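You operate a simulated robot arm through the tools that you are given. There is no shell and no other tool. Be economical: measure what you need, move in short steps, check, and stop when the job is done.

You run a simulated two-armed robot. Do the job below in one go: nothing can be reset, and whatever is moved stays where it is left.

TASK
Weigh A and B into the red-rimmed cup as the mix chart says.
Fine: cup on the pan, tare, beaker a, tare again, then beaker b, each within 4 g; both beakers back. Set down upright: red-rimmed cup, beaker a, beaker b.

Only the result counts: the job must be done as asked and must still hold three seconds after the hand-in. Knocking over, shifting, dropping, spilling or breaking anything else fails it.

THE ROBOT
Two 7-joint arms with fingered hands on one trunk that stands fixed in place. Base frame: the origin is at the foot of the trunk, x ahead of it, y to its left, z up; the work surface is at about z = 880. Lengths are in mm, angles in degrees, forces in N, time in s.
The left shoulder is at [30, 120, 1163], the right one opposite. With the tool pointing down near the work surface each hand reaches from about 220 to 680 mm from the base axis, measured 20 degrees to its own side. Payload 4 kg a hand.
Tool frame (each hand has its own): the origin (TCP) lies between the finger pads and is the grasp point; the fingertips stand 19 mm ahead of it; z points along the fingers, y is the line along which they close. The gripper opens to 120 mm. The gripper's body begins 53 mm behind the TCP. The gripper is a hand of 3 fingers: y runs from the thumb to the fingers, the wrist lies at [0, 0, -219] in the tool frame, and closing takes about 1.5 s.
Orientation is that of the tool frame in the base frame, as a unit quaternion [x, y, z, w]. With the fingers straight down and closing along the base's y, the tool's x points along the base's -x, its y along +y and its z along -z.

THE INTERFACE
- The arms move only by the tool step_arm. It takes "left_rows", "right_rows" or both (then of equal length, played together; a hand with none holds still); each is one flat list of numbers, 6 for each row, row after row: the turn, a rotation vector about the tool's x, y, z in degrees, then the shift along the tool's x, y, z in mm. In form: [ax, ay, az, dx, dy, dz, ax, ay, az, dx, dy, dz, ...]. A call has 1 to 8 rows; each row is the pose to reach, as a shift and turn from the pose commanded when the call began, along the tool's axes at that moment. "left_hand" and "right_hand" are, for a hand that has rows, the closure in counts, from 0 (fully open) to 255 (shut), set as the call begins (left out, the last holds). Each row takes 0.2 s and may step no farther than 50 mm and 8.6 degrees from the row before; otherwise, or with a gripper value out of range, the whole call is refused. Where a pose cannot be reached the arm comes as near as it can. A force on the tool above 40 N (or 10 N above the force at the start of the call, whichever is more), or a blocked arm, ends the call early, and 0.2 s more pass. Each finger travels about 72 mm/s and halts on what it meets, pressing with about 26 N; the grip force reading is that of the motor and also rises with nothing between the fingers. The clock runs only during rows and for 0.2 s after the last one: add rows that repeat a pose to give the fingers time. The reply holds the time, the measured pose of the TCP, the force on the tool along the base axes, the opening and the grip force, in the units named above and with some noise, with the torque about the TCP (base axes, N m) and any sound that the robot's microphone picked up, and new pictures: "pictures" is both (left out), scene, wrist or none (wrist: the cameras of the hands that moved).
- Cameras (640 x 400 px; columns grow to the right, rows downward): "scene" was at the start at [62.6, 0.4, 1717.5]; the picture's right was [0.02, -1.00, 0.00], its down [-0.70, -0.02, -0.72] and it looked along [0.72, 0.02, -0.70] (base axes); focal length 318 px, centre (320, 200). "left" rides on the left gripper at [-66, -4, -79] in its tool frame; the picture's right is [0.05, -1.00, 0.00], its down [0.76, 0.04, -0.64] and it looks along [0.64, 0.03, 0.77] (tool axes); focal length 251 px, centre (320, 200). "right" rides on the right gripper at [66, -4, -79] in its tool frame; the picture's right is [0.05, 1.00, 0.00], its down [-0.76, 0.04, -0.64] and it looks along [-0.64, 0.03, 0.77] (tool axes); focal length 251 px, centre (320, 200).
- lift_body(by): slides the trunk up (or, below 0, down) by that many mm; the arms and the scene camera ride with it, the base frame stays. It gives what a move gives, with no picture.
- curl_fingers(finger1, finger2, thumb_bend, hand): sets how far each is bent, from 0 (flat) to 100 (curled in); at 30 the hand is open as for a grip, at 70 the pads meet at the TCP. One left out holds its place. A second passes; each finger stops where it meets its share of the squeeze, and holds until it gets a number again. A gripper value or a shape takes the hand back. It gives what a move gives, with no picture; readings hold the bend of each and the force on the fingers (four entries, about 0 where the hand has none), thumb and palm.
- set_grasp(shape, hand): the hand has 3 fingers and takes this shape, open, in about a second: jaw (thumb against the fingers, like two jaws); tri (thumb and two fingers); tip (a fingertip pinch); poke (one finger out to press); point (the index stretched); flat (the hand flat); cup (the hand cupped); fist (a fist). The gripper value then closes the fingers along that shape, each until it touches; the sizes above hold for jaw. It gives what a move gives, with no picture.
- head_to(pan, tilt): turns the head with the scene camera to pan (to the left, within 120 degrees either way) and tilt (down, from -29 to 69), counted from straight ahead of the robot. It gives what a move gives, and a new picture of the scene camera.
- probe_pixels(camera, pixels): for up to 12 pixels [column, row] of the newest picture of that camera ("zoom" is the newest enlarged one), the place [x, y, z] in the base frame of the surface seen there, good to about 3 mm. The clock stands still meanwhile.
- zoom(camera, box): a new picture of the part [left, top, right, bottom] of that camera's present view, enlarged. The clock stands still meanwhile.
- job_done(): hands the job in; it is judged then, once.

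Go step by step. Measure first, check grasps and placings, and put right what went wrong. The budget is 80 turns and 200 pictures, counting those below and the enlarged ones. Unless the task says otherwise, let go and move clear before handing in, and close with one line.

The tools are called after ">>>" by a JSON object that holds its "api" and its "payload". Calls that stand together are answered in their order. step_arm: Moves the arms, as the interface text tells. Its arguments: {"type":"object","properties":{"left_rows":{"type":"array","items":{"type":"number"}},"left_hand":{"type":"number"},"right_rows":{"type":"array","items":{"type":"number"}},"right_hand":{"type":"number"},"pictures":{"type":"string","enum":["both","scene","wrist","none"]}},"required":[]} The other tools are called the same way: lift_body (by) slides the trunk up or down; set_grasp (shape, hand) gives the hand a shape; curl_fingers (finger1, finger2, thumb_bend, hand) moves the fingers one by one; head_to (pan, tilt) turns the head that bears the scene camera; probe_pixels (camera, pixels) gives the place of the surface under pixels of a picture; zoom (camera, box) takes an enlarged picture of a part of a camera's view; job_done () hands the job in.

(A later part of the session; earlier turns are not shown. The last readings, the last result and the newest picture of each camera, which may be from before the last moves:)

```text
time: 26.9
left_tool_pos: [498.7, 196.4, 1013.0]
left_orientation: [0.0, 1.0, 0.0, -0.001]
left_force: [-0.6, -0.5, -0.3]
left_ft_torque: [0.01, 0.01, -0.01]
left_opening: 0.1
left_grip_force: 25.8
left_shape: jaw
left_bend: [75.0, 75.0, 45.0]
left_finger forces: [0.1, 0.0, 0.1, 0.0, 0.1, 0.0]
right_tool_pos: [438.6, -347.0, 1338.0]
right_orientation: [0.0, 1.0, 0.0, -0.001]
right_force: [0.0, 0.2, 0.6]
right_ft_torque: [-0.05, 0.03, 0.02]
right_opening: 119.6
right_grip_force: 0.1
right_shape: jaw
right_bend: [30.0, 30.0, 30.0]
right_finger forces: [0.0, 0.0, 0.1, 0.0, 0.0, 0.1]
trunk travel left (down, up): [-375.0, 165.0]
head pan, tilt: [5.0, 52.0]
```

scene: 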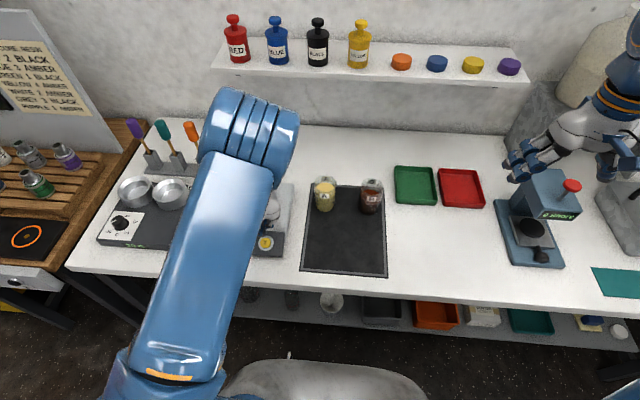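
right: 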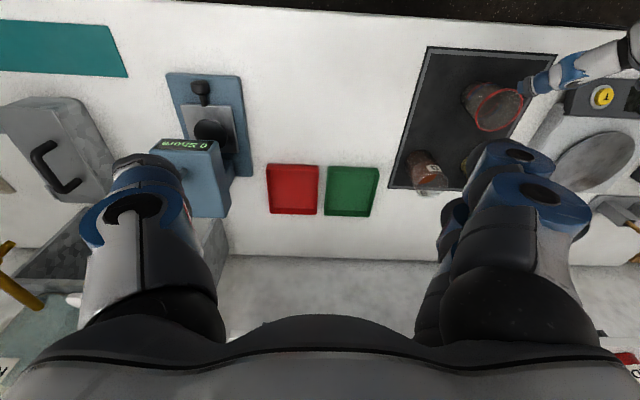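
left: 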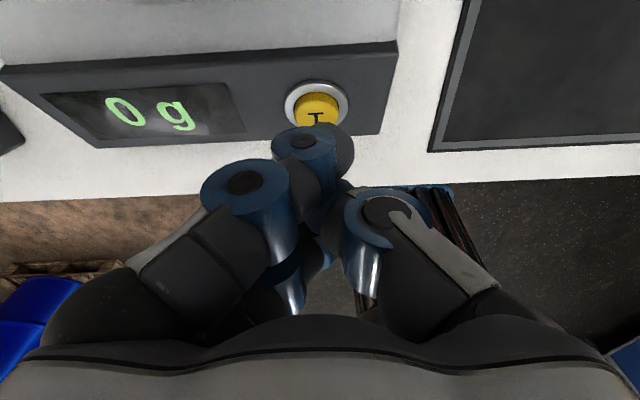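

Tared: display 0 g. Now to the beaker A pre-grasp with pitch 22°, opening about 90 mm.

>>> {"api": "step_arm", "payload": {"left_rows": [0, -8.5, 0, 0, -30, 0, 0, -17, 0, 0, -60, 0, 0, -25.5, 0, -10, -90, 4, 0, -34, 0, -20, -115, 8, 0, -42.5, 0, -35, -135, 12, 0, -51, 0, -50, -153, 16, 0, -59.5, 0, -60, -153, 20, 0, -68, 0, -70, -153, 23], "left_hand": 62}}

```text
time: 28.7
left_tool_pos: [569.7, 42.5, 992.2]
left_orientation: [-0.001, 0.829, 0.0, 0.56]
left_force: [-0.4, -0.3, -0.3]
left_ft_torque: [0.02, -0.01, 0.03]
left_opening: 90.7
left_grip_force: 0.0
left_shape: jaw
left_bend: [26.0, 26.0, 12.0]
left_finger forces: [0.1, 0.0, 0.0, 0.0, 0.1, 0.0]
right_tool_pos: [438.8, -346.6, 1337.9]
right_orientation: [0.0, 1.0, -0.001, 0.0]
right_force: [-0.3, -0.4, 0.9]
right_ft_torque: [-0.01, 0.01, -0.03]
right_opening: 120.1
right_grip_force: 0.0
right_shape: jaw
right_bend: [30.0, 30.0, 30.0]
right_finger forces: [0.0, 0.1, 0.1, 0.0, 0.0, 0.0]
trunk travel left (down, up): [-375.0, 165.0]
head pan, tilt: [5.0, 52.0]
```

scene: 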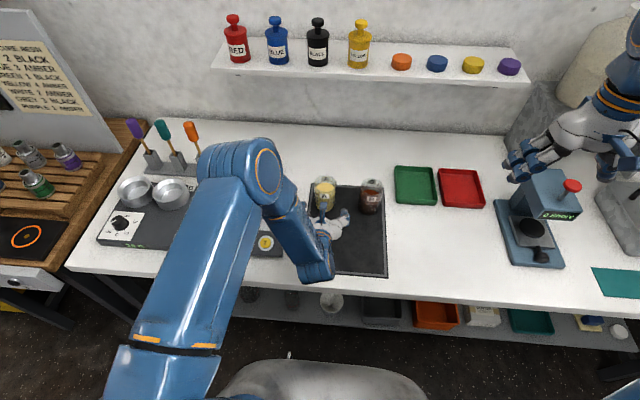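
left: 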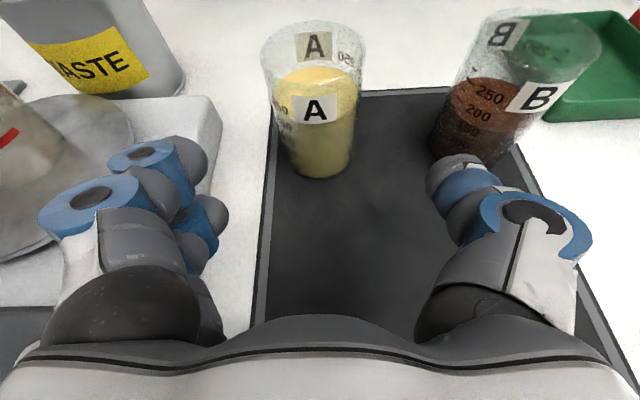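

Beaker A is at (315,110). I check the thumb's clearance to B and refine A's position.

>>> {"api": "probe_pixels", "payload": {"camera": "left", "pixels": [[580, 225], [500, 205], [460, 165], [432, 175], [45, 220], [205, 160], [313, 108], [315, 160], [318, 82], [478, 140], [288, 140], [350, 140]]}}

>>> {"api": "zoom", "payload": {"camera": "left", "box": [220, 0, 640, 262]}}

```text
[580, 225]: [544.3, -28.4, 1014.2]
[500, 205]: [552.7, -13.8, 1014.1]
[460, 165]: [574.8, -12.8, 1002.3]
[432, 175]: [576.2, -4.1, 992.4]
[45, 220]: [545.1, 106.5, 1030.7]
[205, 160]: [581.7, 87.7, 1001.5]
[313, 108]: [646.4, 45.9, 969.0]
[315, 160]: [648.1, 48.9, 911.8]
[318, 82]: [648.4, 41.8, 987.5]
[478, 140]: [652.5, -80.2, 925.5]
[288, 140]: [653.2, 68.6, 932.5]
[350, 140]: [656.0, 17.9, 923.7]
```

```text
1.52 times, centred on (430, 131) of left
```

zoom: 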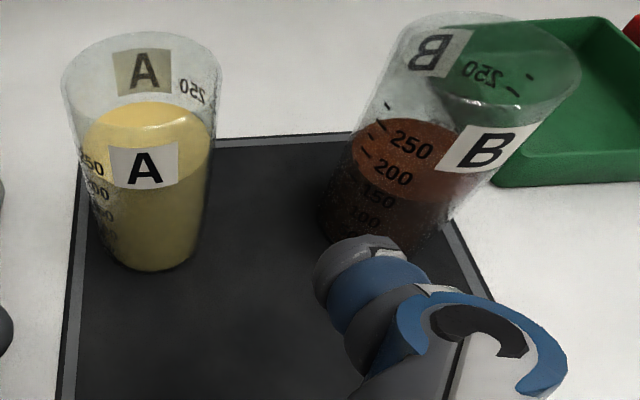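

Thumb clearance to B is about 35 mm and A is centred at about (679,45). I advance around the beaker.

>>> {"api": "step_arm", "payload": {"left_rows": [0, 0, 0, 1, 1, 40, 0, 0, 0, 2, 1, 75, 0, 0, 0, 2.7, 1, 100, 0, 0, 0, 2.7, 1, 118, 0, 0, 0, 2.7, 1, 118], "pictures": "wrist"}}

```text
time: 29.9
left_tool_pos: [673.3, 44.2, 944.4]
left_orientation: [0.0, 0.829, 0.0, 0.559]
left_force: [-0.3, -0.1, 0.7]
left_ft_torque: [0.04, 0.01, 0.01]
left_opening: 91.0
left_grip_force: 0.1
left_shape: jaw
left_bend: [26.0, 26.0, 12.0]
left_finger forces: [0.0, 0.0, 0.0, 0.0, 0.0, 0.1]
right_tool_pos: [436.2, -346.2, 1337.9]
right_orientation: [0.0, 1.0, 0.001, 0.0]
right_force: [0.1, 0.1, 0.4]
right_ft_torque: [-0.01, 0.0, -0.01]
right_opening: 119.9
right_grip_force: 0.1
right_shape: jaw
right_bend: [30.0, 30.0, 30.0]
right_finger forces: [0.1, 0.0, 0.1, 0.1, 0.0, 0.0]
trunk travel left (down, up): [-375.0, 165.0]
head pan, tilt: [5.0, 52.0]
```

left: 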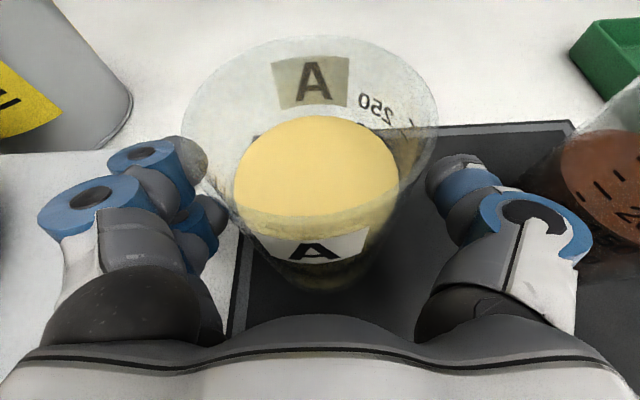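

The beaker sits between the fingers. I close.

>>> {"api": "step_arm", "payload": {"left_rows": [0, 0, 0, 0, 0, 0, 0, 0, 0, 0, 0, 0, 0, 0, 0, 0, 0, 0, 0, 0, 0, 0, 0, 0, 0, 0, 0, 0, 0, 0], "left_hand": 160, "pictures": "wrist"}}

```text
time: 31.1
left_tool_pos: [674.4, 43.5, 944.0]
left_orientation: [0.0, 0.829, 0.0, 0.559]
left_force: [0.6, -1.8, 0.4]
left_ft_torque: [-0.02, 0.04, 0.02]
left_opening: 61.2
left_grip_force: 26.0
left_shape: jaw
left_bend: [34.0, 32.0, 95.0]
left_finger forces: [12.0, 11.0, 0.0, 0.0, 23.2, 0.1]
right_tool_pos: [436.3, -346.5, 1338.3]
right_orientation: [0.0, 1.0, 0.0, 0.001]
right_force: [-0.1, 0.7, 0.5]
right_ft_torque: [0.02, 0.02, 0.01]
right_opening: 119.8
right_grip_force: 0.1
right_shape: jaw
right_bend: [30.0, 30.0, 30.0]
right_finger forces: [0.0, 0.0, 0.1, 0.1, 0.1, 0.0]
trunk travel left (down, up): [-375.0, 165.0]
head pan, tilt: [5.0, 52.0]
```

left: 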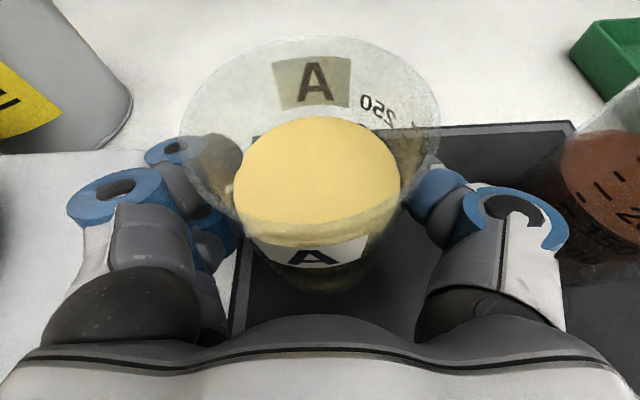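

Firm grip (61 mm, fingers 11–12 N, thumb 23 N). I lift straight up 150 mm, then carry it upright behind the cup; the right hand moves so its camera can see the display.

>>> {"api": "step_arm", "payload": {"left_rows": [0, 0, 0, -18.5, 0, -7.5, 0, 0, 0, -55.6, 0, -22.5, 0, 0, 0, -92.7, 0, -37.5, 0, 0, 0, -123, 0, -49.7, 0, 0, 0, -139, 0, -56.3, 0, 0, 0, -139, 0, -56.3], "pictures": "wrist"}}

>>> {"api": "step_arm", "payload": {"left_rows": [0, 0, 0, 2.6, 13.4, -6.5, 0, 0, 0, 8.8, 44.8, -21.7, 0, 0, 0, 15.8, 80.6, -39, 0, 0, 0, 23.7, 121, -58.6, 0, 0, 0, 31.6, 161.3, -78.1, 0, 0, 0, 38.2, 194.9, -94.4, 0, 0, 0, 42.6, 217.3, -105.2, 0, 0, 0, 43.9, 224, -108.5], "right_rows": [0, 0, 0, 0, 5, 0, 0, 0, 0, 0, 40, 0, 0, 0, 0, 0, 80, 0, 0, 0, 0, 0, 120, 0, 0, 0, 0, 0, 160, 0, 0, 0, 0, 0, 195, 0, 0, 0, 0, 0, 220, 0, 0, 0, 0, 0, 220, 0]}}

```text
time: 32.5
left_tool_pos: [676.7, 43.3, 1095.2]
left_orientation: [0.0, 0.829, 0.0, 0.559]
left_force: [-0.2, -0.7, -2.2]
left_ft_torque: [0.01, -0.01, -0.01]
left_opening: 61.5
left_grip_force: 26.2
left_shape: jaw
left_bend: [34.0, 32.0, 96.0]
left_finger forces: [12.2, 10.8, 0.0, 0.0, 22.4, 0.1]
right_tool_pos: [438.3, -346.1, 1337.6]
right_orientation: [-0.001, 1.0, 0.0, -0.001]
right_force: [0.1, 0.1, -0.9]
right_ft_torque: [0.0, 0.02, 0.02]
right_opening: 119.9
right_grip_force: 0.0
right_shape: jaw
right_bend: [30.0, 30.0, 30.0]
right_finger forces: [0.0, 0.0, 0.0, 0.0, 0.1, 0.1]
trunk travel left (down, up): [-375.0, 165.0]
head pan, tilt: [5.0, 52.0]
```

left: 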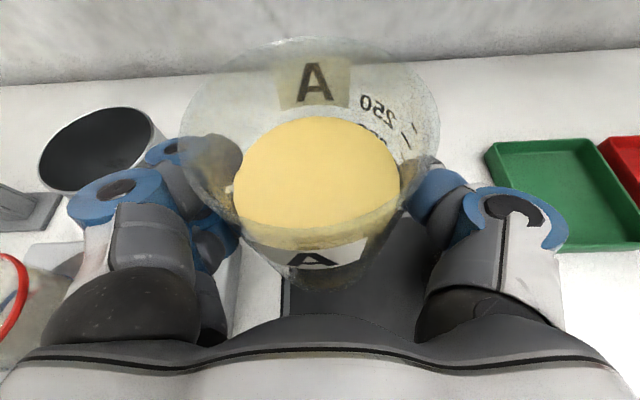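

```text
time: 34.3
left_tool_pos: [559.2, 267.1, 1092.4]
left_orientation: [0.0, 0.829, 0.0, 0.559]
left_force: [0.6, -0.6, -2.7]
left_ft_torque: [0.01, 0.0, 0.01]
left_opening: 61.3
left_grip_force: 25.5
left_shape: jaw
left_bend: [34.0, 32.0, 96.0]
left_finger forces: [12.5, 10.9, 0.1, 0.0, 22.5, 0.0]
right_tool_pos: [437.0, -129.2, 1340.3]
right_orientation: [0.0, 1.0, 0.0, 0.0]
right_force: [0.0, 0.0, -0.1]
right_ft_torque: [0.04, 0.06, 0.03]
right_opening: 119.9
right_grip_force: 0.0
right_shape: jaw
right_bend: [30.0, 30.0, 30.0]
right_finger forces: [0.1, 0.0, 0.1, 0.1, 0.1, 0.0]
trunk travel left (down, up): [-375.0, 165.0]
head pan, tilt: [5.0, 52.0]
```

scene: 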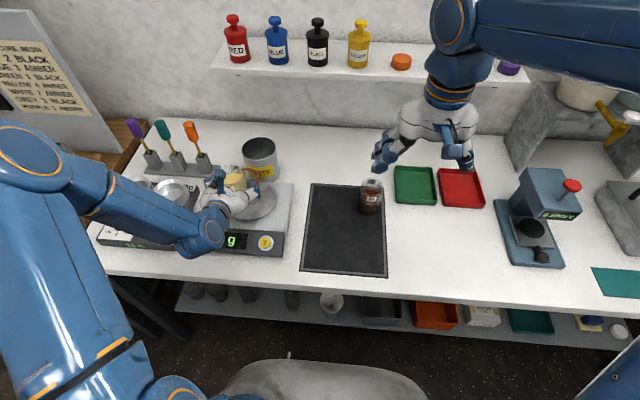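
right: 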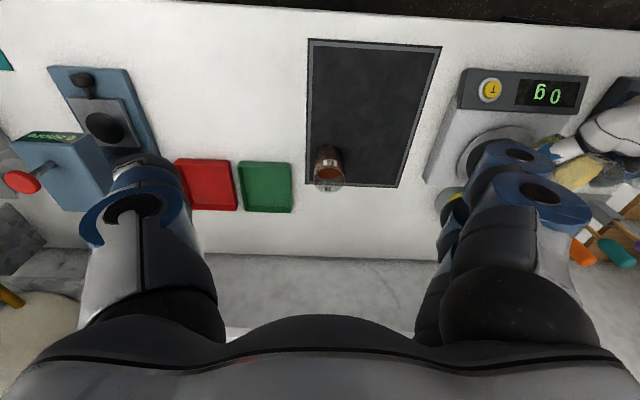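
left: 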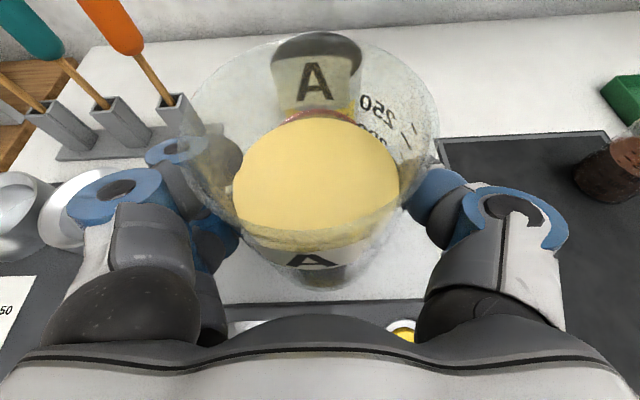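

The right camera reads "0 g" (548,93, upside down). I tilt the beaker 35° forward (just before flow) with its lip at about (628,269,1085), over the cup.

>>> {"api": "step_arm", "payload": {"left_rows": [0, 7, 0, 0, 0, 0, 0, 14, 0, 4, 0, 5, 0, 21, 0, 8, 0, 10, 0, 28, 0, 12, 0, 15, 0, 35, 0, 16.7, 0, 21.1, 0, 35, 0, 16.7, 0, 21.1], "right_rows": [0, 0, 0, 0, 0, 0, 0, 0, 0, 0, 0, 0, 0, 0, 0, 0, 0, 0, 0, 0, 0, 0, 0, 0, 0, 0, 0, 0, 0, 0, 0, 0, 0, 0, 0, 0]}}

```text
time: 35.7
left_tool_pos: [572.0, 268.1, 1070.4]
left_orientation: [0.0, 0.959, 0.0, 0.284]
left_force: [0.3, 0.5, -2.0]
left_ft_torque: [-0.05, -0.03, 0.03]
left_opening: 61.0
left_grip_force: 26.2
left_shape: jaw
left_bend: [34.0, 32.0, 96.0]
left_finger forces: [12.1, 10.5, 0.0, 0.0, 22.5, 0.0]
right_tool_pos: [437.3, -127.0, 1341.6]
right_orientation: [0.0, 1.0, 0.0, 0.001]
right_force: [0.5, 0.4, 0.3]
right_ft_torque: [-0.01, -0.01, 0.01]
right_opening: 119.9
right_grip_force: 0.0
right_shape: jaw
right_bend: [30.0, 30.0, 30.0]
right_finger forces: [0.0, 0.1, 0.0, 0.0, 0.0, 0.1]
trunk travel left (down, up): [-375.0, 165.0]
head pan, tilt: [5.0, 52.0]
```

scene: 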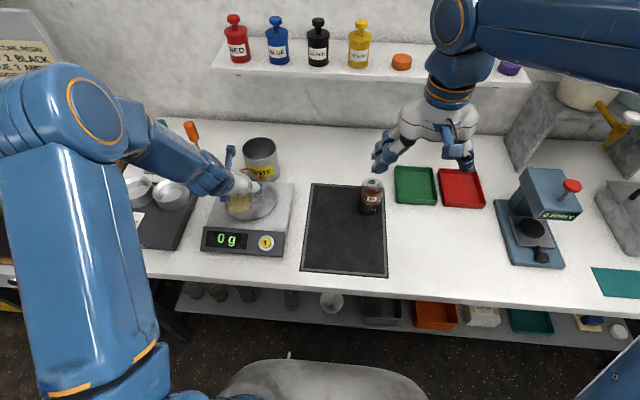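
right: 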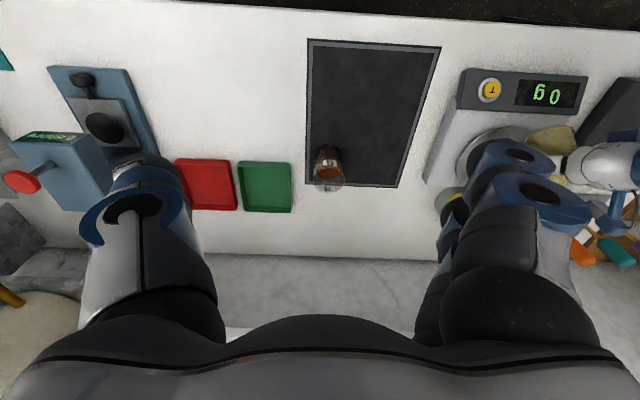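
left: 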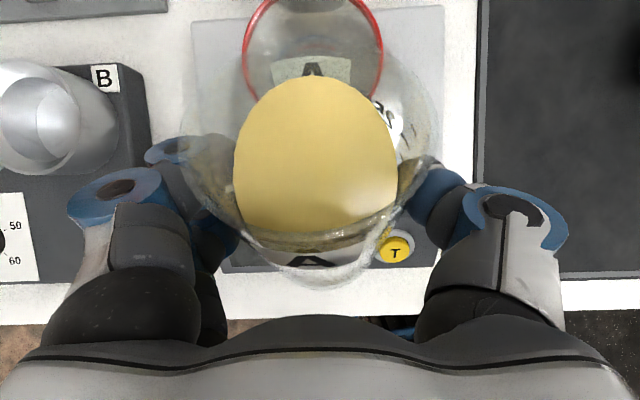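

Both scene and right cameras show 0 g; the lip is over the red-rimmed cup in the wrist view (312,50). I tilt 7° more, slowly.

>>> {"api": "step_arm", "payload": {"left_rows": [0, 3, 0, -1, 0, -2.8, 0, 5, 0, -1.7, 0, -4.6, 0, 7, 0, -2.4, 0, -6.5, 0, 7, 0, -2.4, 0, -6.5, 0, 7, 0, -2.4, 0, -6.5]}}

```text
time: 36.9
left_tool_pos: [570.0, 267.8, 1078.3]
left_orientation: [0.0, 0.974, 0.0, 0.225]
left_force: [0.1, -0.6, -3.1]
left_ft_torque: [0.03, -0.04, -0.01]
left_opening: 61.0
left_grip_force: 26.0
left_shape: jaw
left_bend: [34.0, 32.0, 96.0]
left_finger forces: [12.1, 10.5, 0.0, 0.0, 22.7, 0.0]
right_tool_pos: [437.2, -127.2, 1340.4]
right_orientation: [0.0, 1.0, 0.0, 0.0]
right_force: [0.3, -0.3, 0.3]
right_ft_torque: [0.0, -0.01, 0.02]
right_opening: 119.9
right_grip_force: 0.0
right_shape: jaw
right_bend: [30.0, 30.0, 30.0]
right_finger forces: [0.0, 0.1, 0.0, 0.0, 0.0, 0.0]
trunk travel left (down, up): [-375.0, 165.0]
head pan, tilt: [5.0, 52.0]
```

scene: 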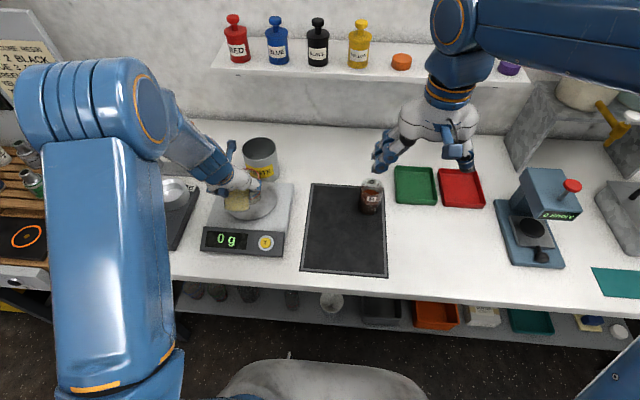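
left: 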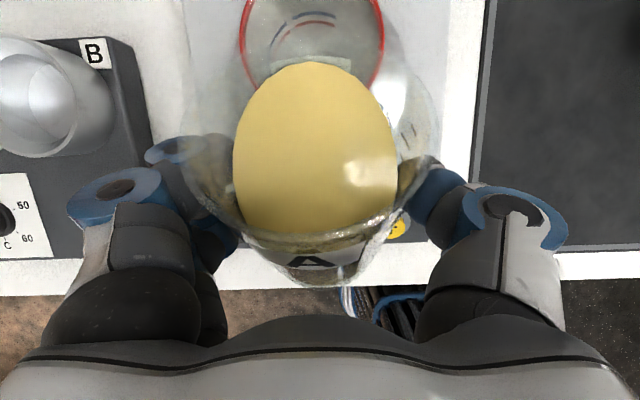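

Not flowing yet (liquid edge row 62, rim at row 37). I tilt 5° more.

>>> {"api": "step_arm", "payload": {"left_rows": [0, 2.5, 0, -0.9, 0, -2.4, 0, 5, 0, -1.7, 0, -4.7, 0, 5, 0, -1.7, 0, -4.7, 0, 5, 0, -1.7, 0, -4.7]}}

```text
time: 37.9
left_tool_pos: [570.9, 270.1, 1082.3]
left_orientation: [0.0, 0.983, 0.0, 0.181]
left_force: [0.4, -0.6, -2.9]
left_ft_torque: [-0.02, -0.01, 0.01]
left_opening: 61.0
left_grip_force: 25.9
left_shape: jaw
left_bend: [34.0, 32.0, 96.0]
left_finger forces: [12.0, 10.4, 0.0, 0.1, 22.7, 0.0]
right_tool_pos: [437.4, -126.8, 1339.6]
right_orientation: [-0.001, 1.0, 0.0, 0.0]
right_force: [0.8, 0.3, 0.2]
right_ft_torque: [0.04, -0.01, -0.05]
right_opening: 119.9
right_grip_force: 0.0
right_shape: jaw
right_bend: [30.0, 30.0, 30.0]
right_finger forces: [0.1, 0.0, 0.0, 0.0, 0.0, 0.0]
trunk travel left (down, up): [-375.0, 165.0]
head pan, tilt: [5.0, 52.0]
```

scene: 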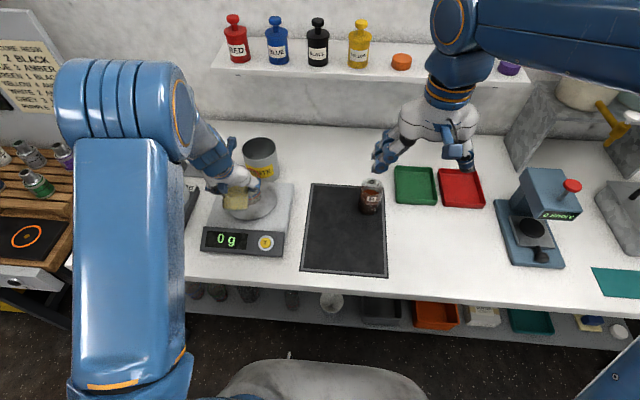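
left: 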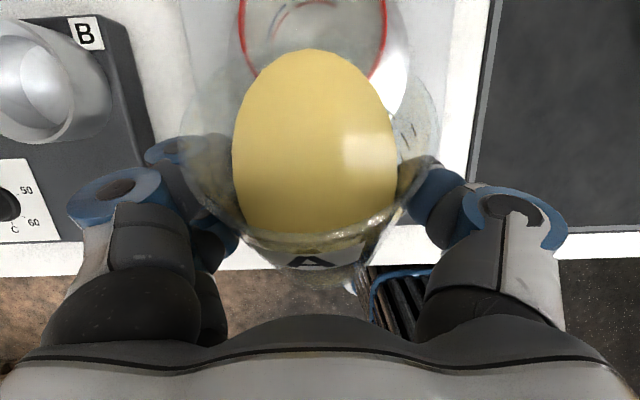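

Liquid edge has come to row 48, near the rim (37). I tilt 3° more and wait.

>>> {"api": "step_arm", "payload": {"left_rows": [0, 1.5, 0, -0.5, 0, -1.4, 0, 3, 0, -1.1, 0, -2.8, 0, 3, 0, -1.1, 0, -2.8, 0, 3, 0, -1.1, 0, -2.8]}}

```text
time: 38.9
left_tool_pos: [569.6, 269.7, 1085.8]
left_orientation: [0.0, 0.988, 0.0, 0.157]
left_force: [0.6, -0.7, -2.7]
left_ft_torque: [-0.05, -0.01, 0.0]
left_opening: 61.1
left_grip_force: 26.1
left_shape: jaw
left_bend: [34.0, 32.0, 96.0]
left_finger forces: [12.0, 10.5, 0.0, 0.0, 22.6, 0.1]
right_tool_pos: [437.4, -127.4, 1340.7]
right_orientation: [0.0, 1.0, 0.0, 0.0]
right_force: [0.0, -0.1, 0.3]
right_ft_torque: [0.01, -0.02, -0.01]
right_opening: 120.0
right_grip_force: 0.2
right_shape: jaw
right_bend: [30.0, 30.0, 30.0]
right_finger forces: [0.1, 0.1, 0.0, 0.0, 0.0, 0.0]
trunk travel left (down, up): [-375.0, 165.0]
head pan, tilt: [5.0, 52.0]
```

scene: 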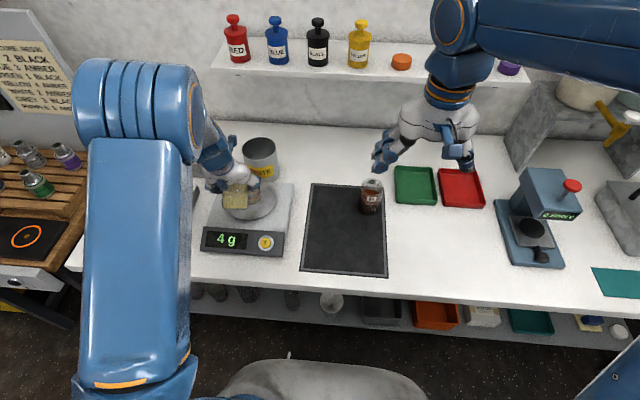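
left: 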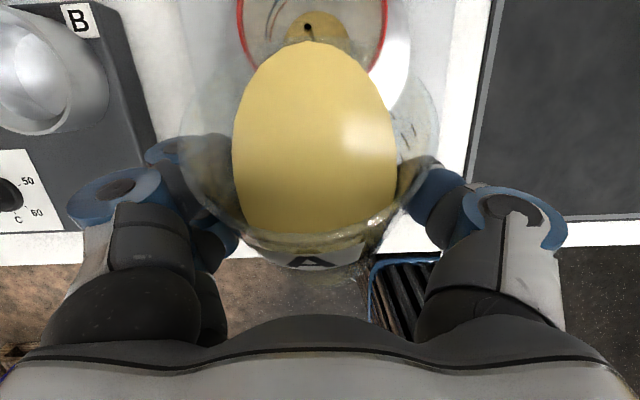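

Flow has begun: 4 g, stream at (307,28) landing in the cup. I hold for a second to learn the rate.

>>> {"api": "step_arm", "payload": {"left_rows": [0, 0, 0, 0, 0, 0, 0, 0, 0, 0, 0, 0, 0, 0, 0, 0, 0, 0, 0, 0, 0, 0, 0, 0], "pictures": "scene"}}

```text
time: 39.9
left_tool_pos: [569.6, 269.0, 1085.2]
left_orientation: [0.0, 0.988, 0.0, 0.156]
left_force: [-0.2, -0.3, -2.1]
left_ft_torque: [0.0, -0.02, -0.02]
left_opening: 61.4
left_grip_force: 26.2
left_shape: jaw
left_bend: [34.0, 32.0, 96.0]
left_finger forces: [11.9, 10.4, 0.0, 0.0, 22.5, 0.1]
right_tool_pos: [437.5, -125.5, 1338.9]
right_orientation: [0.0, 1.0, 0.0, 0.0]
right_force: [-0.9, 0.5, 0.1]
right_ft_torque: [-0.01, 0.0, 0.02]
right_opening: 120.0
right_grip_force: 0.0
right_shape: jaw
right_bend: [30.0, 30.0, 30.0]
right_finger forces: [0.0, 0.1, 0.0, 0.1, 0.1, 0.1]
trunk travel left (down, up): [-375.0, 165.0]
head pan, tilt: [5.0, 52.0]
```

scene: 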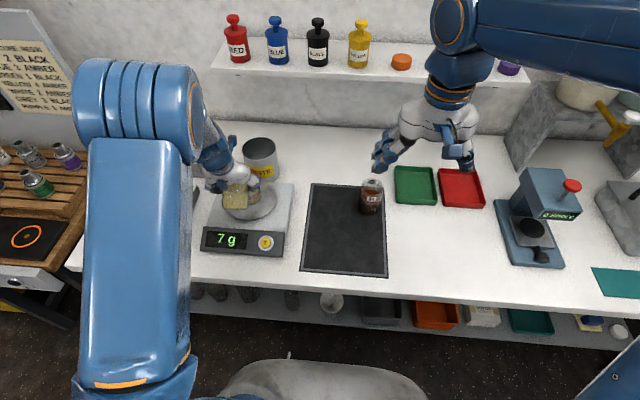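

7 g, so the rate is slow and controlled. I tilt 4° more and hold.

>>> {"api": "step_arm", "payload": {"left_rows": [0, 2, 0, -0.6, 0, -1.9, 0, 4, 0, -1.2, 0, -3.8, 0, 4, 0, -1.2, 0, -3.8, 0, 4, 0, -1.2, 0, -3.8]}}

```text
time: 40.9
left_tool_pos: [570.0, 267.1, 1091.6]
left_orientation: [0.0, 0.993, 0.0, 0.122]
left_force: [0.4, 0.4, -2.3]
left_ft_torque: [0.01, -0.03, -0.01]
left_opening: 61.0
left_grip_force: 25.9
left_shape: jaw
left_bend: [34.0, 32.0, 96.0]
left_finger forces: [11.9, 10.4, 0.1, 0.0, 22.6, 0.0]
right_tool_pos: [436.1, -127.2, 1340.9]
right_orientation: [-0.001, 1.0, 0.001, 0.0]
right_force: [0.9, 0.8, 0.0]
right_ft_torque: [-0.03, 0.01, 0.01]
right_opening: 120.2
right_grip_force: 0.1
right_shape: jaw
right_bend: [30.0, 30.0, 30.0]
right_finger forces: [0.0, 0.1, 0.0, 0.0, 0.1, 0.0]
trunk travel left (down, up): [-375.0, 165.0]
head pan, tilt: [5.0, 52.0]
```

scene: 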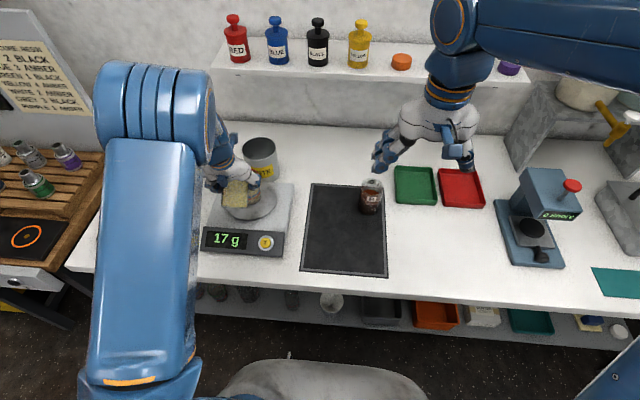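
left: 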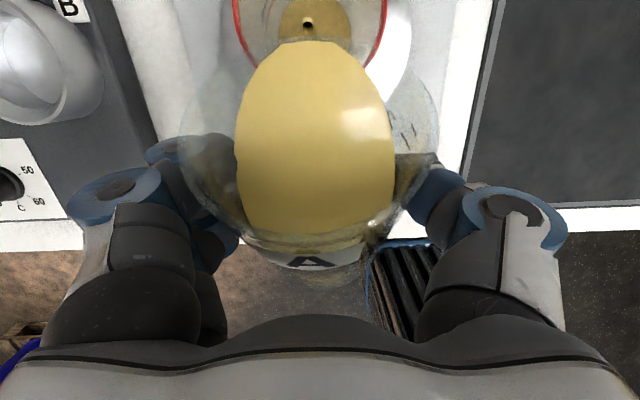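

17 g, stream well inside the cup (308,22). I tilt 5° more.

>>> {"api": "step_arm", "payload": {"left_rows": [0, 2.5, 0, -0.6, 0, -2.4, 0, 5, 0, -1.2, 0, -4.9, 0, 5, 0, -1.2, 0, -4.9, 0, 5, 0, -1.2, 0, -4.9, 0, 5, 0, -1.2, 0, -4.9], "pictures": "scene"}}

```text
time: 42.1
left_tool_pos: [569.9, 269.3, 1093.3]
left_orientation: [0.001, 0.997, -0.001, 0.078]
left_force: [0.3, -0.7, -2.0]
left_ft_torque: [-0.02, -0.03, -0.01]
left_opening: 61.3
left_grip_force: 26.0
left_shape: jaw
left_bend: [34.0, 32.0, 96.0]
left_finger forces: [12.0, 10.5, 0.1, 0.0, 22.5, 0.1]
right_tool_pos: [436.9, -128.2, 1341.3]
right_orientation: [0.0, 1.0, 0.0, -0.001]
right_force: [0.0, -0.2, 0.1]
right_ft_torque: [0.02, 0.0, 0.0]
right_opening: 120.1
right_grip_force: 0.1
right_shape: jaw
right_bend: [30.0, 30.0, 30.0]
right_finger forces: [0.0, 0.1, 0.0, 0.1, 0.1, 0.1]
trunk travel left (down, up): [-375.0, 165.0]
head pan, tilt: [5.0, 52.0]
```

scene: 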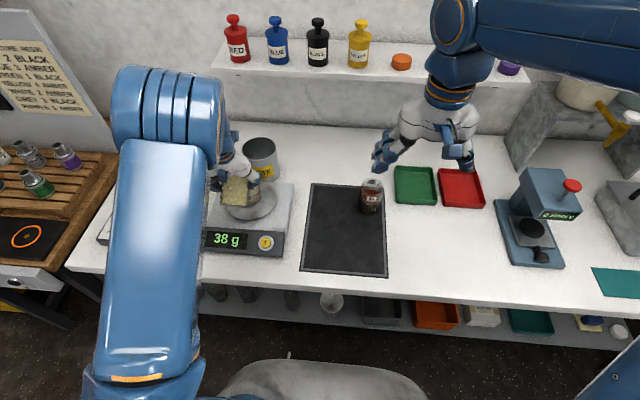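

38 g. I tilt 3° more; since the elbow is approaching the display in the scene view, I also take the right camera.

>>> {"api": "step_arm", "payload": {"left_rows": [0, 1.5, 0, -0.5, 0, -1.5, 0, 3, 0, -0.9, 0, -2.9, 0, 3, 0, -0.9, 0, -2.9], "right_rows": [0, 0, 0, 0, 0, 0, 0, 0, 0, 0, 0, 0, 0, 0, 0, 0, 0, 0]}}

```text
time: 42.9
left_tool_pos: [570.5, 269.0, 1097.7]
left_orientation: [0.0, 0.999, 0.0, 0.052]
left_force: [0.5, 0.9, -2.8]
left_ft_torque: [0.0, -0.04, 0.0]
left_opening: 61.3
left_grip_force: 25.7
left_shape: jaw
left_bend: [34.0, 32.0, 96.0]
left_finger forces: [11.9, 10.4, 0.0, 0.1, 22.6, 0.0]
right_tool_pos: [435.9, -127.6, 1340.6]
right_orientation: [0.0, 1.0, 0.001, -0.001]
right_force: [0.0, 0.0, -0.1]
right_ft_torque: [0.0, 0.01, 0.01]
right_opening: 119.7
right_grip_force: 0.0
right_shape: jaw
right_bend: [30.0, 30.0, 30.0]
right_finger forces: [0.1, 0.0, 0.0, 0.0, 0.1, 0.1]
trunk travel left (down, up): [-375.0, 165.0]
head pan, tilt: [5.0, 52.0]
```

scene: 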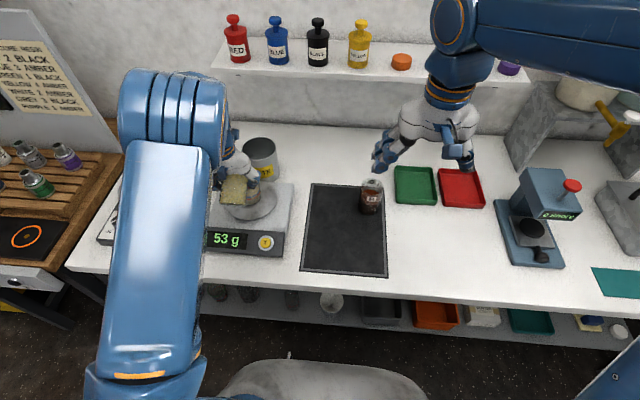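
right: 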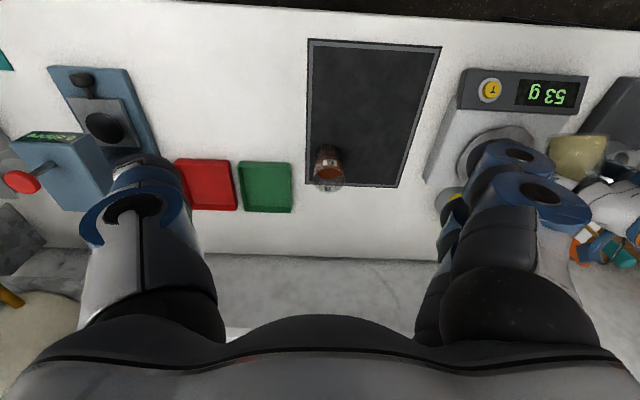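
left: 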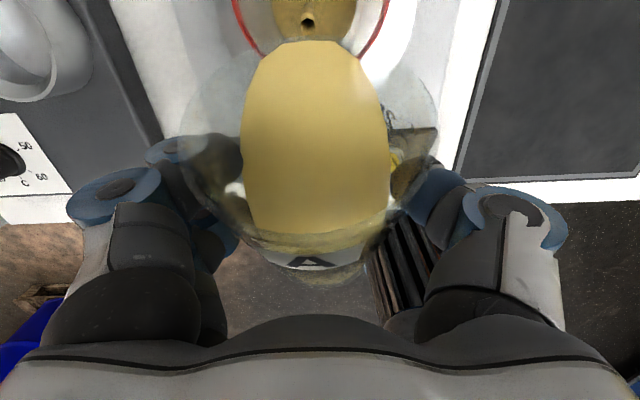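

53 g. I hold for 0.6 s to see how much still runs at this tilt.

>>> {"api": "step_arm", "payload": {"left_rows": [0, 0, 0, 0, 0, 0, 0, 0, 0, 0, 0, 0], "pictures": "scene"}}

```text
time: 43.5
left_tool_pos: [570.7, 268.3, 1097.2]
left_orientation: [0.0, 0.999, 0.0, 0.053]
left_force: [0.9, -0.1, -1.9]
left_ft_torque: [0.01, -0.02, 0.02]
left_opening: 61.3
left_grip_force: 25.6
left_shape: jaw
left_bend: [34.0, 32.0, 96.0]
left_finger forces: [11.9, 10.5, 0.0, 0.0, 22.7, 0.0]
right_tool_pos: [437.5, -127.3, 1341.5]
right_orientation: [0.0, 1.0, 0.0, -0.001]
right_force: [0.0, -0.1, 0.2]
right_ft_torque: [-0.01, -0.02, -0.01]
right_opening: 119.7
right_grip_force: 0.1
right_shape: jaw
right_bend: [30.0, 30.0, 30.0]
right_finger forces: [0.1, 0.1, 0.0, 0.0, 0.0, 0.0]
trunk travel left (down, up): [-375.0, 165.0]
head pan, tilt: [5.0, 52.0]
```

scene: 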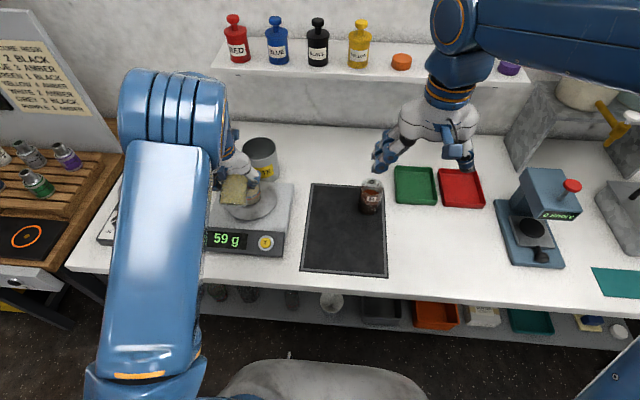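

59 g and slowing, so it is nearly quasi-static. I tilt 3° more.

>>> {"api": "step_arm", "payload": {"left_rows": [0, 1.5, 0, -0.5, 0, -1.5, 0, 3, 0, -0.9, 0, -2.9, 0, 3, 0, -0.9, 0, -2.9, 0, 3, 0, -0.9, 0, -2.9], "pictures": "scene"}}

```text
time: 44.5
left_tool_pos: [571.7, 268.8, 1099.5]
left_orientation: [0.0, 1.0, 0.0, 0.026]
left_force: [0.0, -0.4, -0.4]
left_ft_torque: [0.03, 0.03, 0.02]
left_opening: 61.2
left_grip_force: 26.5
left_shape: jaw
left_bend: [34.0, 32.0, 96.0]
left_finger forces: [11.9, 10.4, 0.1, 0.0, 22.5, 0.0]
right_tool_pos: [438.1, -127.6, 1340.0]
right_orientation: [0.0, 1.0, -0.001, 0.0]
right_force: [-1.0, -0.6, -0.6]
right_ft_torque: [-0.03, -0.01, 0.01]
right_opening: 119.9
right_grip_force: 0.0
right_shape: jaw
right_bend: [30.0, 30.0, 30.0]
right_finger forces: [0.0, 0.0, 0.0, 0.0, 0.1, 0.0]
trunk travel left (down, up): [-375.0, 165.0]
head pan, tilt: [5.0, 52.0]
```

scene: 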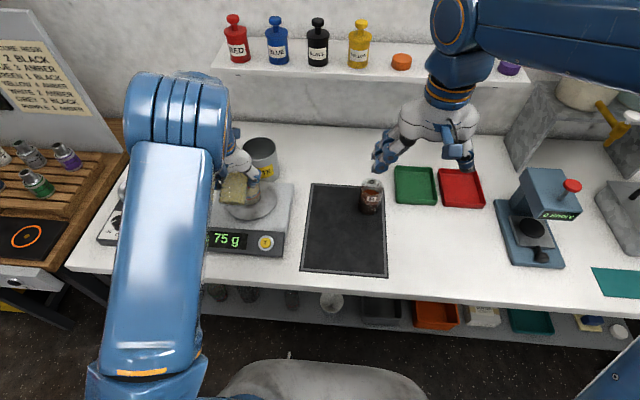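

75 g. I tilt another 1.5° and hold.

>>> {"api": "step_arm", "payload": {"left_rows": [0, 1.5, 0, -0.5, 0, -1.5, 0, 1.5, 0, -0.5, 0, -1.5, 0, 1.5, 0, -0.5, 0, -1.5], "pictures": "scene"}}

```text
time: 45.3
left_tool_pos: [570.6, 268.8, 1101.3]
left_orientation: [0.0, 1.0, 0.0, 0.013]
left_force: [0.9, -0.2, -2.8]
left_ft_torque: [0.0, -0.01, 0.02]
left_opening: 61.2
left_grip_force: 25.8
left_shape: jaw
left_bend: [34.0, 32.0, 96.0]
left_finger forces: [11.9, 10.5, 0.0, 0.1, 22.5, 0.1]
right_tool_pos: [436.6, -128.3, 1340.4]
right_orientation: [0.0, 1.0, 0.0, 0.0]
right_force: [-0.1, 0.0, 0.7]
right_ft_torque: [0.0, 0.0, 0.02]
right_opening: 119.6
right_grip_force: 0.0
right_shape: jaw
right_bend: [30.0, 30.0, 30.0]
right_finger forces: [0.0, 0.1, 0.1, 0.0, 0.1, 0.1]
trunk travel left (down, up): [-375.0, 165.0]
head pan, tilt: [5.0, 52.0]
```

scene: 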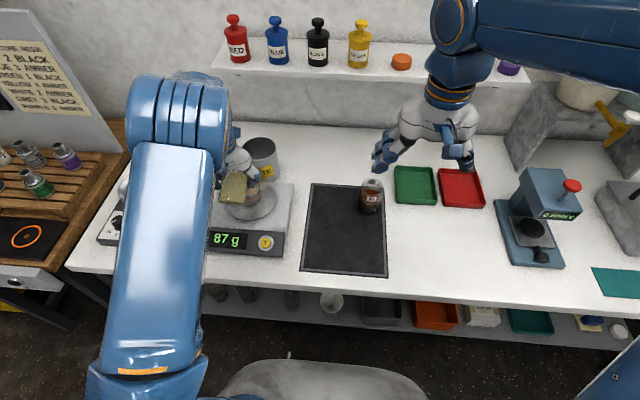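

87 g. I hold 0.6 s without tilting.

>>> {"api": "step_arm", "payload": {"left_rows": [0, 0, 0, 0, 0, 0, 0, 0, 0, 0, 0, 0], "pictures": "scene"}}

```text
time: 45.9
left_tool_pos: [571.6, 269.5, 1101.4]
left_orientation: [0.0, 1.0, 0.0, 0.013]
left_force: [0.3, 0.8, -2.2]
left_ft_torque: [-0.02, 0.01, 0.04]
left_opening: 61.0
left_grip_force: 25.9
left_shape: jaw
left_bend: [34.0, 32.0, 96.0]
left_finger forces: [12.0, 10.6, 0.0, 0.0, 22.4, 0.0]
right_tool_pos: [437.1, -127.4, 1339.5]
right_orientation: [-0.001, 1.0, 0.0, 0.0]
right_force: [-0.4, 0.1, 0.2]
right_ft_torque: [0.02, -0.02, -0.03]
right_opening: 119.7
right_grip_force: 0.1
right_shape: jaw
right_bend: [30.0, 30.0, 30.0]
right_finger forces: [0.0, 0.0, 0.1, 0.0, 0.0, 0.0]
trunk travel left (down, up): [-375.0, 165.0]
head pan, tilt: [5.0, 52.0]
```

scene: 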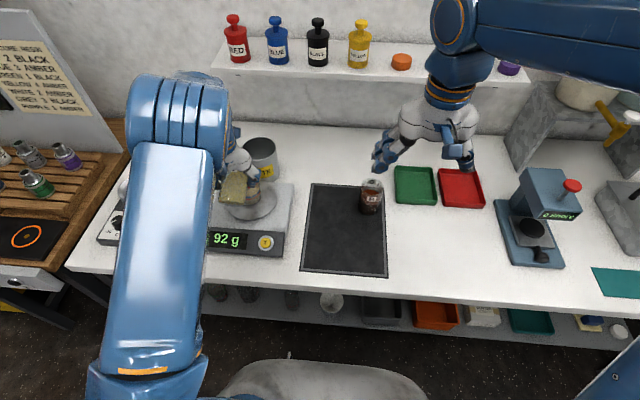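

92 g. One more short hold.

>>> {"api": "step_arm", "payload": {"left_rows": [0, 0, 0, 0, 0, 0], "pictures": "scene"}}

```text
time: 46.3
left_tool_pos: [571.9, 269.1, 1100.5]
left_orientation: [0.0, 1.0, 0.0, 0.013]
left_force: [-0.5, 0.6, -2.4]
left_ft_torque: [0.01, -0.01, -0.05]
left_opening: 61.0
left_grip_force: 26.6
left_shape: jaw
left_bend: [34.0, 32.0, 96.0]
left_finger forces: [12.0, 10.5, 0.0, 0.0, 22.5, 0.0]
right_tool_pos: [436.8, -128.0, 1339.4]
right_orientation: [0.0, 1.0, 0.001, -0.001]
right_force: [0.3, 0.7, 0.1]
right_ft_torque: [0.02, 0.01, 0.0]
right_opening: 120.1
right_grip_force: 0.1
right_shape: jaw
right_bend: [30.0, 30.0, 30.0]
right_finger forces: [0.0, 0.0, 0.0, 0.0, 0.1, 0.1]
trunk travel left (down, up): [-375.0, 165.0]
head pan, tilt: [5.0, 52.0]
```

scene: 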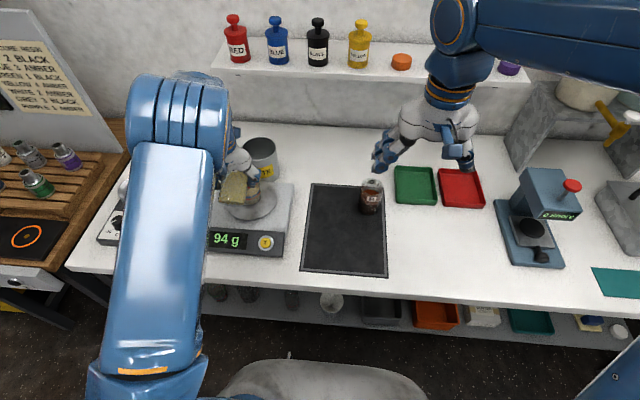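

94 g, decaying. Hold 0.6 s more.

>>> {"api": "step_arm", "payload": {"left_rows": [0, 0, 0, 0, 0, 0, 0, 0, 0, 0, 0, 0], "pictures": "scene"}}

```text
time: 46.9
left_tool_pos: [571.8, 269.7, 1101.2]
left_orientation: [0.0, 1.0, 0.0, 0.013]
left_force: [0.5, 0.2, -1.7]
left_ft_torque: [0.01, -0.04, 0.02]
left_opening: 61.3
left_grip_force: 25.4
left_shape: jaw
left_bend: [34.0, 32.0, 96.0]
left_finger forces: [12.0, 10.5, 0.1, 0.0, 22.4, 0.0]
right_tool_pos: [437.0, -127.5, 1340.1]
right_orientation: [-0.001, 1.0, -0.001, 0.0]
right_force: [0.3, 0.4, -0.5]
right_ft_torque: [0.0, 0.0, 0.0]
right_opening: 119.9
right_grip_force: 0.0
right_shape: jaw
right_bend: [30.0, 30.0, 30.0]
right_finger forces: [0.0, 0.1, 0.1, 0.0, 0.1, 0.0]
trunk travel left (down, up): [-375.0, 165.0]
head pan, tilt: [5.0, 52.0]
```

scene: 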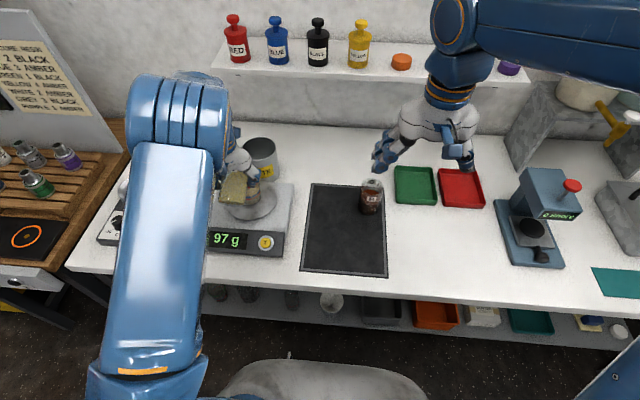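

97 g and nearly stopped; I tilt the beaker upright now.

>>> {"api": "step_arm", "payload": {"left_rows": [0, -8.3, 0, 0, 0, 8, 0, -16.6, 0, 0, 0, 16, 0, -24.9, 0, 2, 0, 18, 0, -33.2, 0, 5, 0, 14, 0, -41.5, 0, 8, 0, 10, 0, -49.8, 0, 12, 0, 8, 0, -58.1, 0, 12, 0, 8, 0, -66.5, 0, 12, 0, 8], "right_rows": [0, 0, 0, 0, 0, 0, 0, 0, 0, 0, 0, 0, 0, 0, 0, 0, 0, 0, 0, 0, 0, 0, 0, 0, 0, 0, 0, 0, 0, 0, 0, 0, 0, 0, 0, 0, 0, 0, 0, 0, 0, 0, 0, 0, 0, 0, 0, 0]}}

```text
time: 48.7
left_tool_pos: [558.4, 268.8, 1093.2]
left_orientation: [0.0, 0.829, -0.001, 0.56]
left_force: [-0.3, 0.3, -1.6]
left_ft_torque: [-0.04, 0.02, 0.0]
left_opening: 60.9
left_grip_force: 26.1
left_shape: jaw
left_bend: [34.0, 32.0, 96.0]
left_finger forces: [12.3, 10.8, 0.0, 0.0, 22.5, 0.0]
right_tool_pos: [436.4, -127.1, 1340.3]
right_orientation: [-0.001, 1.0, 0.0, 0.001]
right_force: [-0.9, 0.1, 0.9]
right_ft_torque: [-0.02, -0.01, 0.01]
right_opening: 119.8
right_grip_force: 0.2
right_shape: jaw
right_bend: [30.0, 30.0, 30.0]
right_finger forces: [0.1, 0.1, 0.1, 0.0, 0.1, 0.0]
trunk travel left (down, up): [-375.0, 165.0]
head pan, tilt: [5.0, 52.0]
```

scene: 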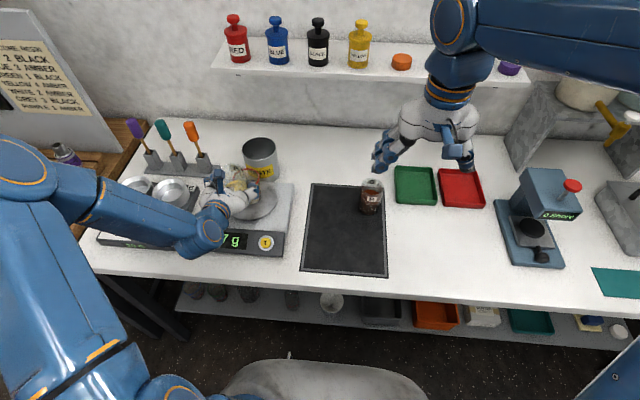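
right: 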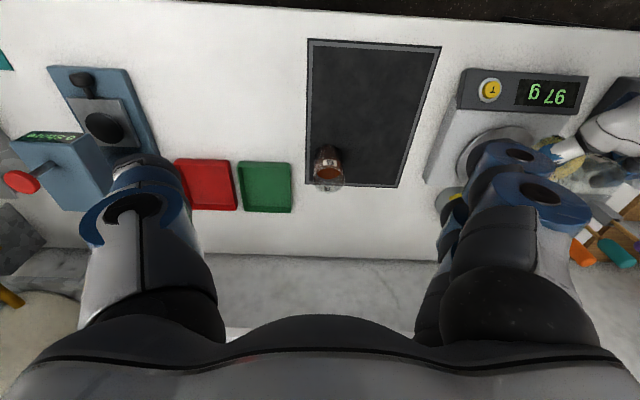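
left: 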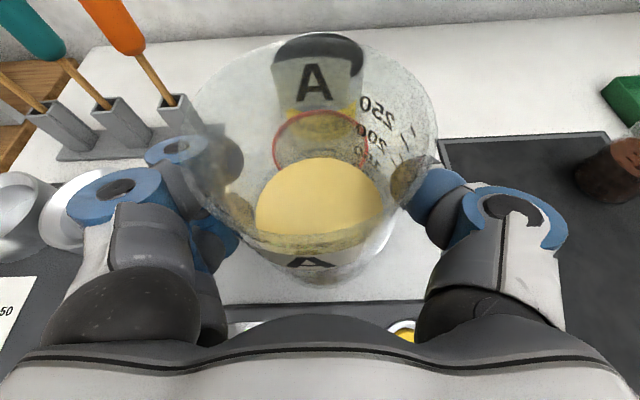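

Settled at 97 g, within tolerance. I return beaker A along the same path and clear the right hand away.

>>> {"api": "step_arm", "payload": {"left_rows": [0, 0, 0, -2.6, -13.4, 6.5, 0, 0, 0, -8.8, -44.8, 21.7, 0, 0, 0, -15.8, -80.6, 39, 0, 0, 0, -23.7, -121, 58.6, 0, 0, 0, -31.6, -161.3, 78.1, 0, 0, 0, -38.2, -194.9, 94.4, 0, 0, 0, -42.6, -217.3, 105.2, 0, 0, 0, -43.9, -224, 108.5], "right_rows": [0, 0, 0, 0, -35, 0, 0, 0, 0, 0, -75, 0, 0, 0, 0, 0, -115, 0, 0, 0, 0, 0, -155, 0, 0, 0, 0, 0, -195, 0, 0, 0, 0, 0, -230, 0, 0, 0, 0, 0, -240, 0, 0, 0, 0, 0, -240, 0], "pictures": "none"}}

>>> {"api": "step_arm", "payload": {"left_rows": [0, 0, 0, 18.5, 0, 7.5, 0, 0, 0, 55.6, 0, 22.5, 0, 0, 0, 92.7, 0, 37.5, 0, 0, 0, 120, 0, 48.5, 0, 0, 0, 130, 0, 52.6, 0, 0, 0, 130, 0, 52.6]}}

```text
time: 50.5
left_tool_pos: [676.6, 42.7, 1093.3]
left_orientation: [0.001, 0.829, -0.001, 0.56]
left_force: [-0.3, -0.4, -1.8]
left_ft_torque: [-0.01, 0.01, -0.01]
left_opening: 61.4
left_grip_force: 25.7
left_shape: jaw
left_bend: [34.0, 32.0, 96.0]
left_finger forces: [12.1, 10.8, 0.0, 0.0, 22.4, 0.0]
right_tool_pos: [434.3, -367.5, 1341.1]
right_orientation: [0.0, 1.0, 0.0, 0.0]
right_force: [-0.2, 1.0, 0.0]
right_ft_torque: [-0.02, -0.04, 0.0]
right_opening: 119.6
right_grip_force: 0.0
right_shape: jaw
right_bend: [30.0, 30.0, 30.0]
right_finger forces: [0.0, 0.0, 0.0, 0.0, 0.0, 0.1]
trunk travel left (down, up): [-375.0, 165.0]
head pan, tilt: [5.0, 52.0]
```

```text
time: 51.9
left_tool_pos: [679.7, 45.4, 953.2]
left_orientation: [0.0, 0.829, 0.0, 0.559]
left_force: [-0.5, -0.2, -1.7]
left_ft_torque: [-0.03, -0.02, -0.02]
left_opening: 61.1
left_grip_force: 26.3
left_shape: jaw
left_bend: [34.0, 32.0, 96.0]
left_finger forces: [12.1, 10.8, 0.0, 0.0, 22.6, 0.0]
right_tool_pos: [435.7, -367.8, 1339.9]
right_orientation: [0.0, 1.0, 0.0, 0.001]
right_force: [0.0, 0.0, -0.2]
right_ft_torque: [0.02, 0.02, -0.01]
right_opening: 120.0
right_grip_force: 0.1
right_shape: jaw
right_bend: [30.0, 30.0, 30.0]
right_finger forces: [0.1, 0.1, 0.1, 0.1, 0.1, 0.0]
trunk travel left (down, up): [-375.0, 165.0]
head pan, tilt: [5.0, 52.0]
```

scene: 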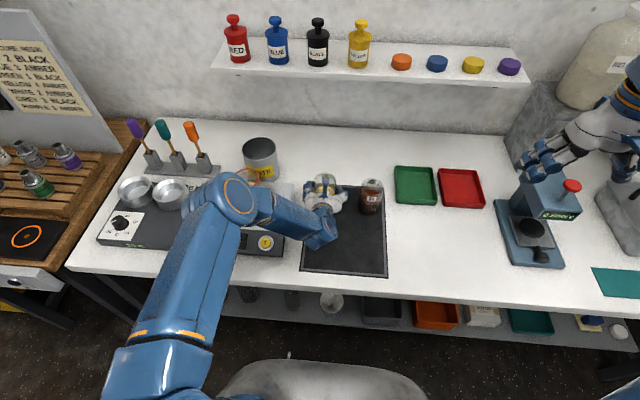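
left: 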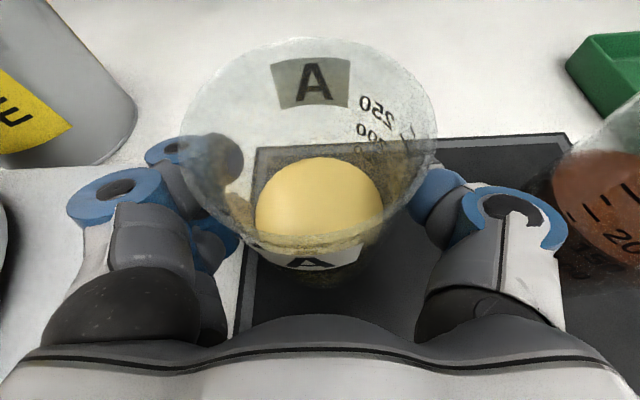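

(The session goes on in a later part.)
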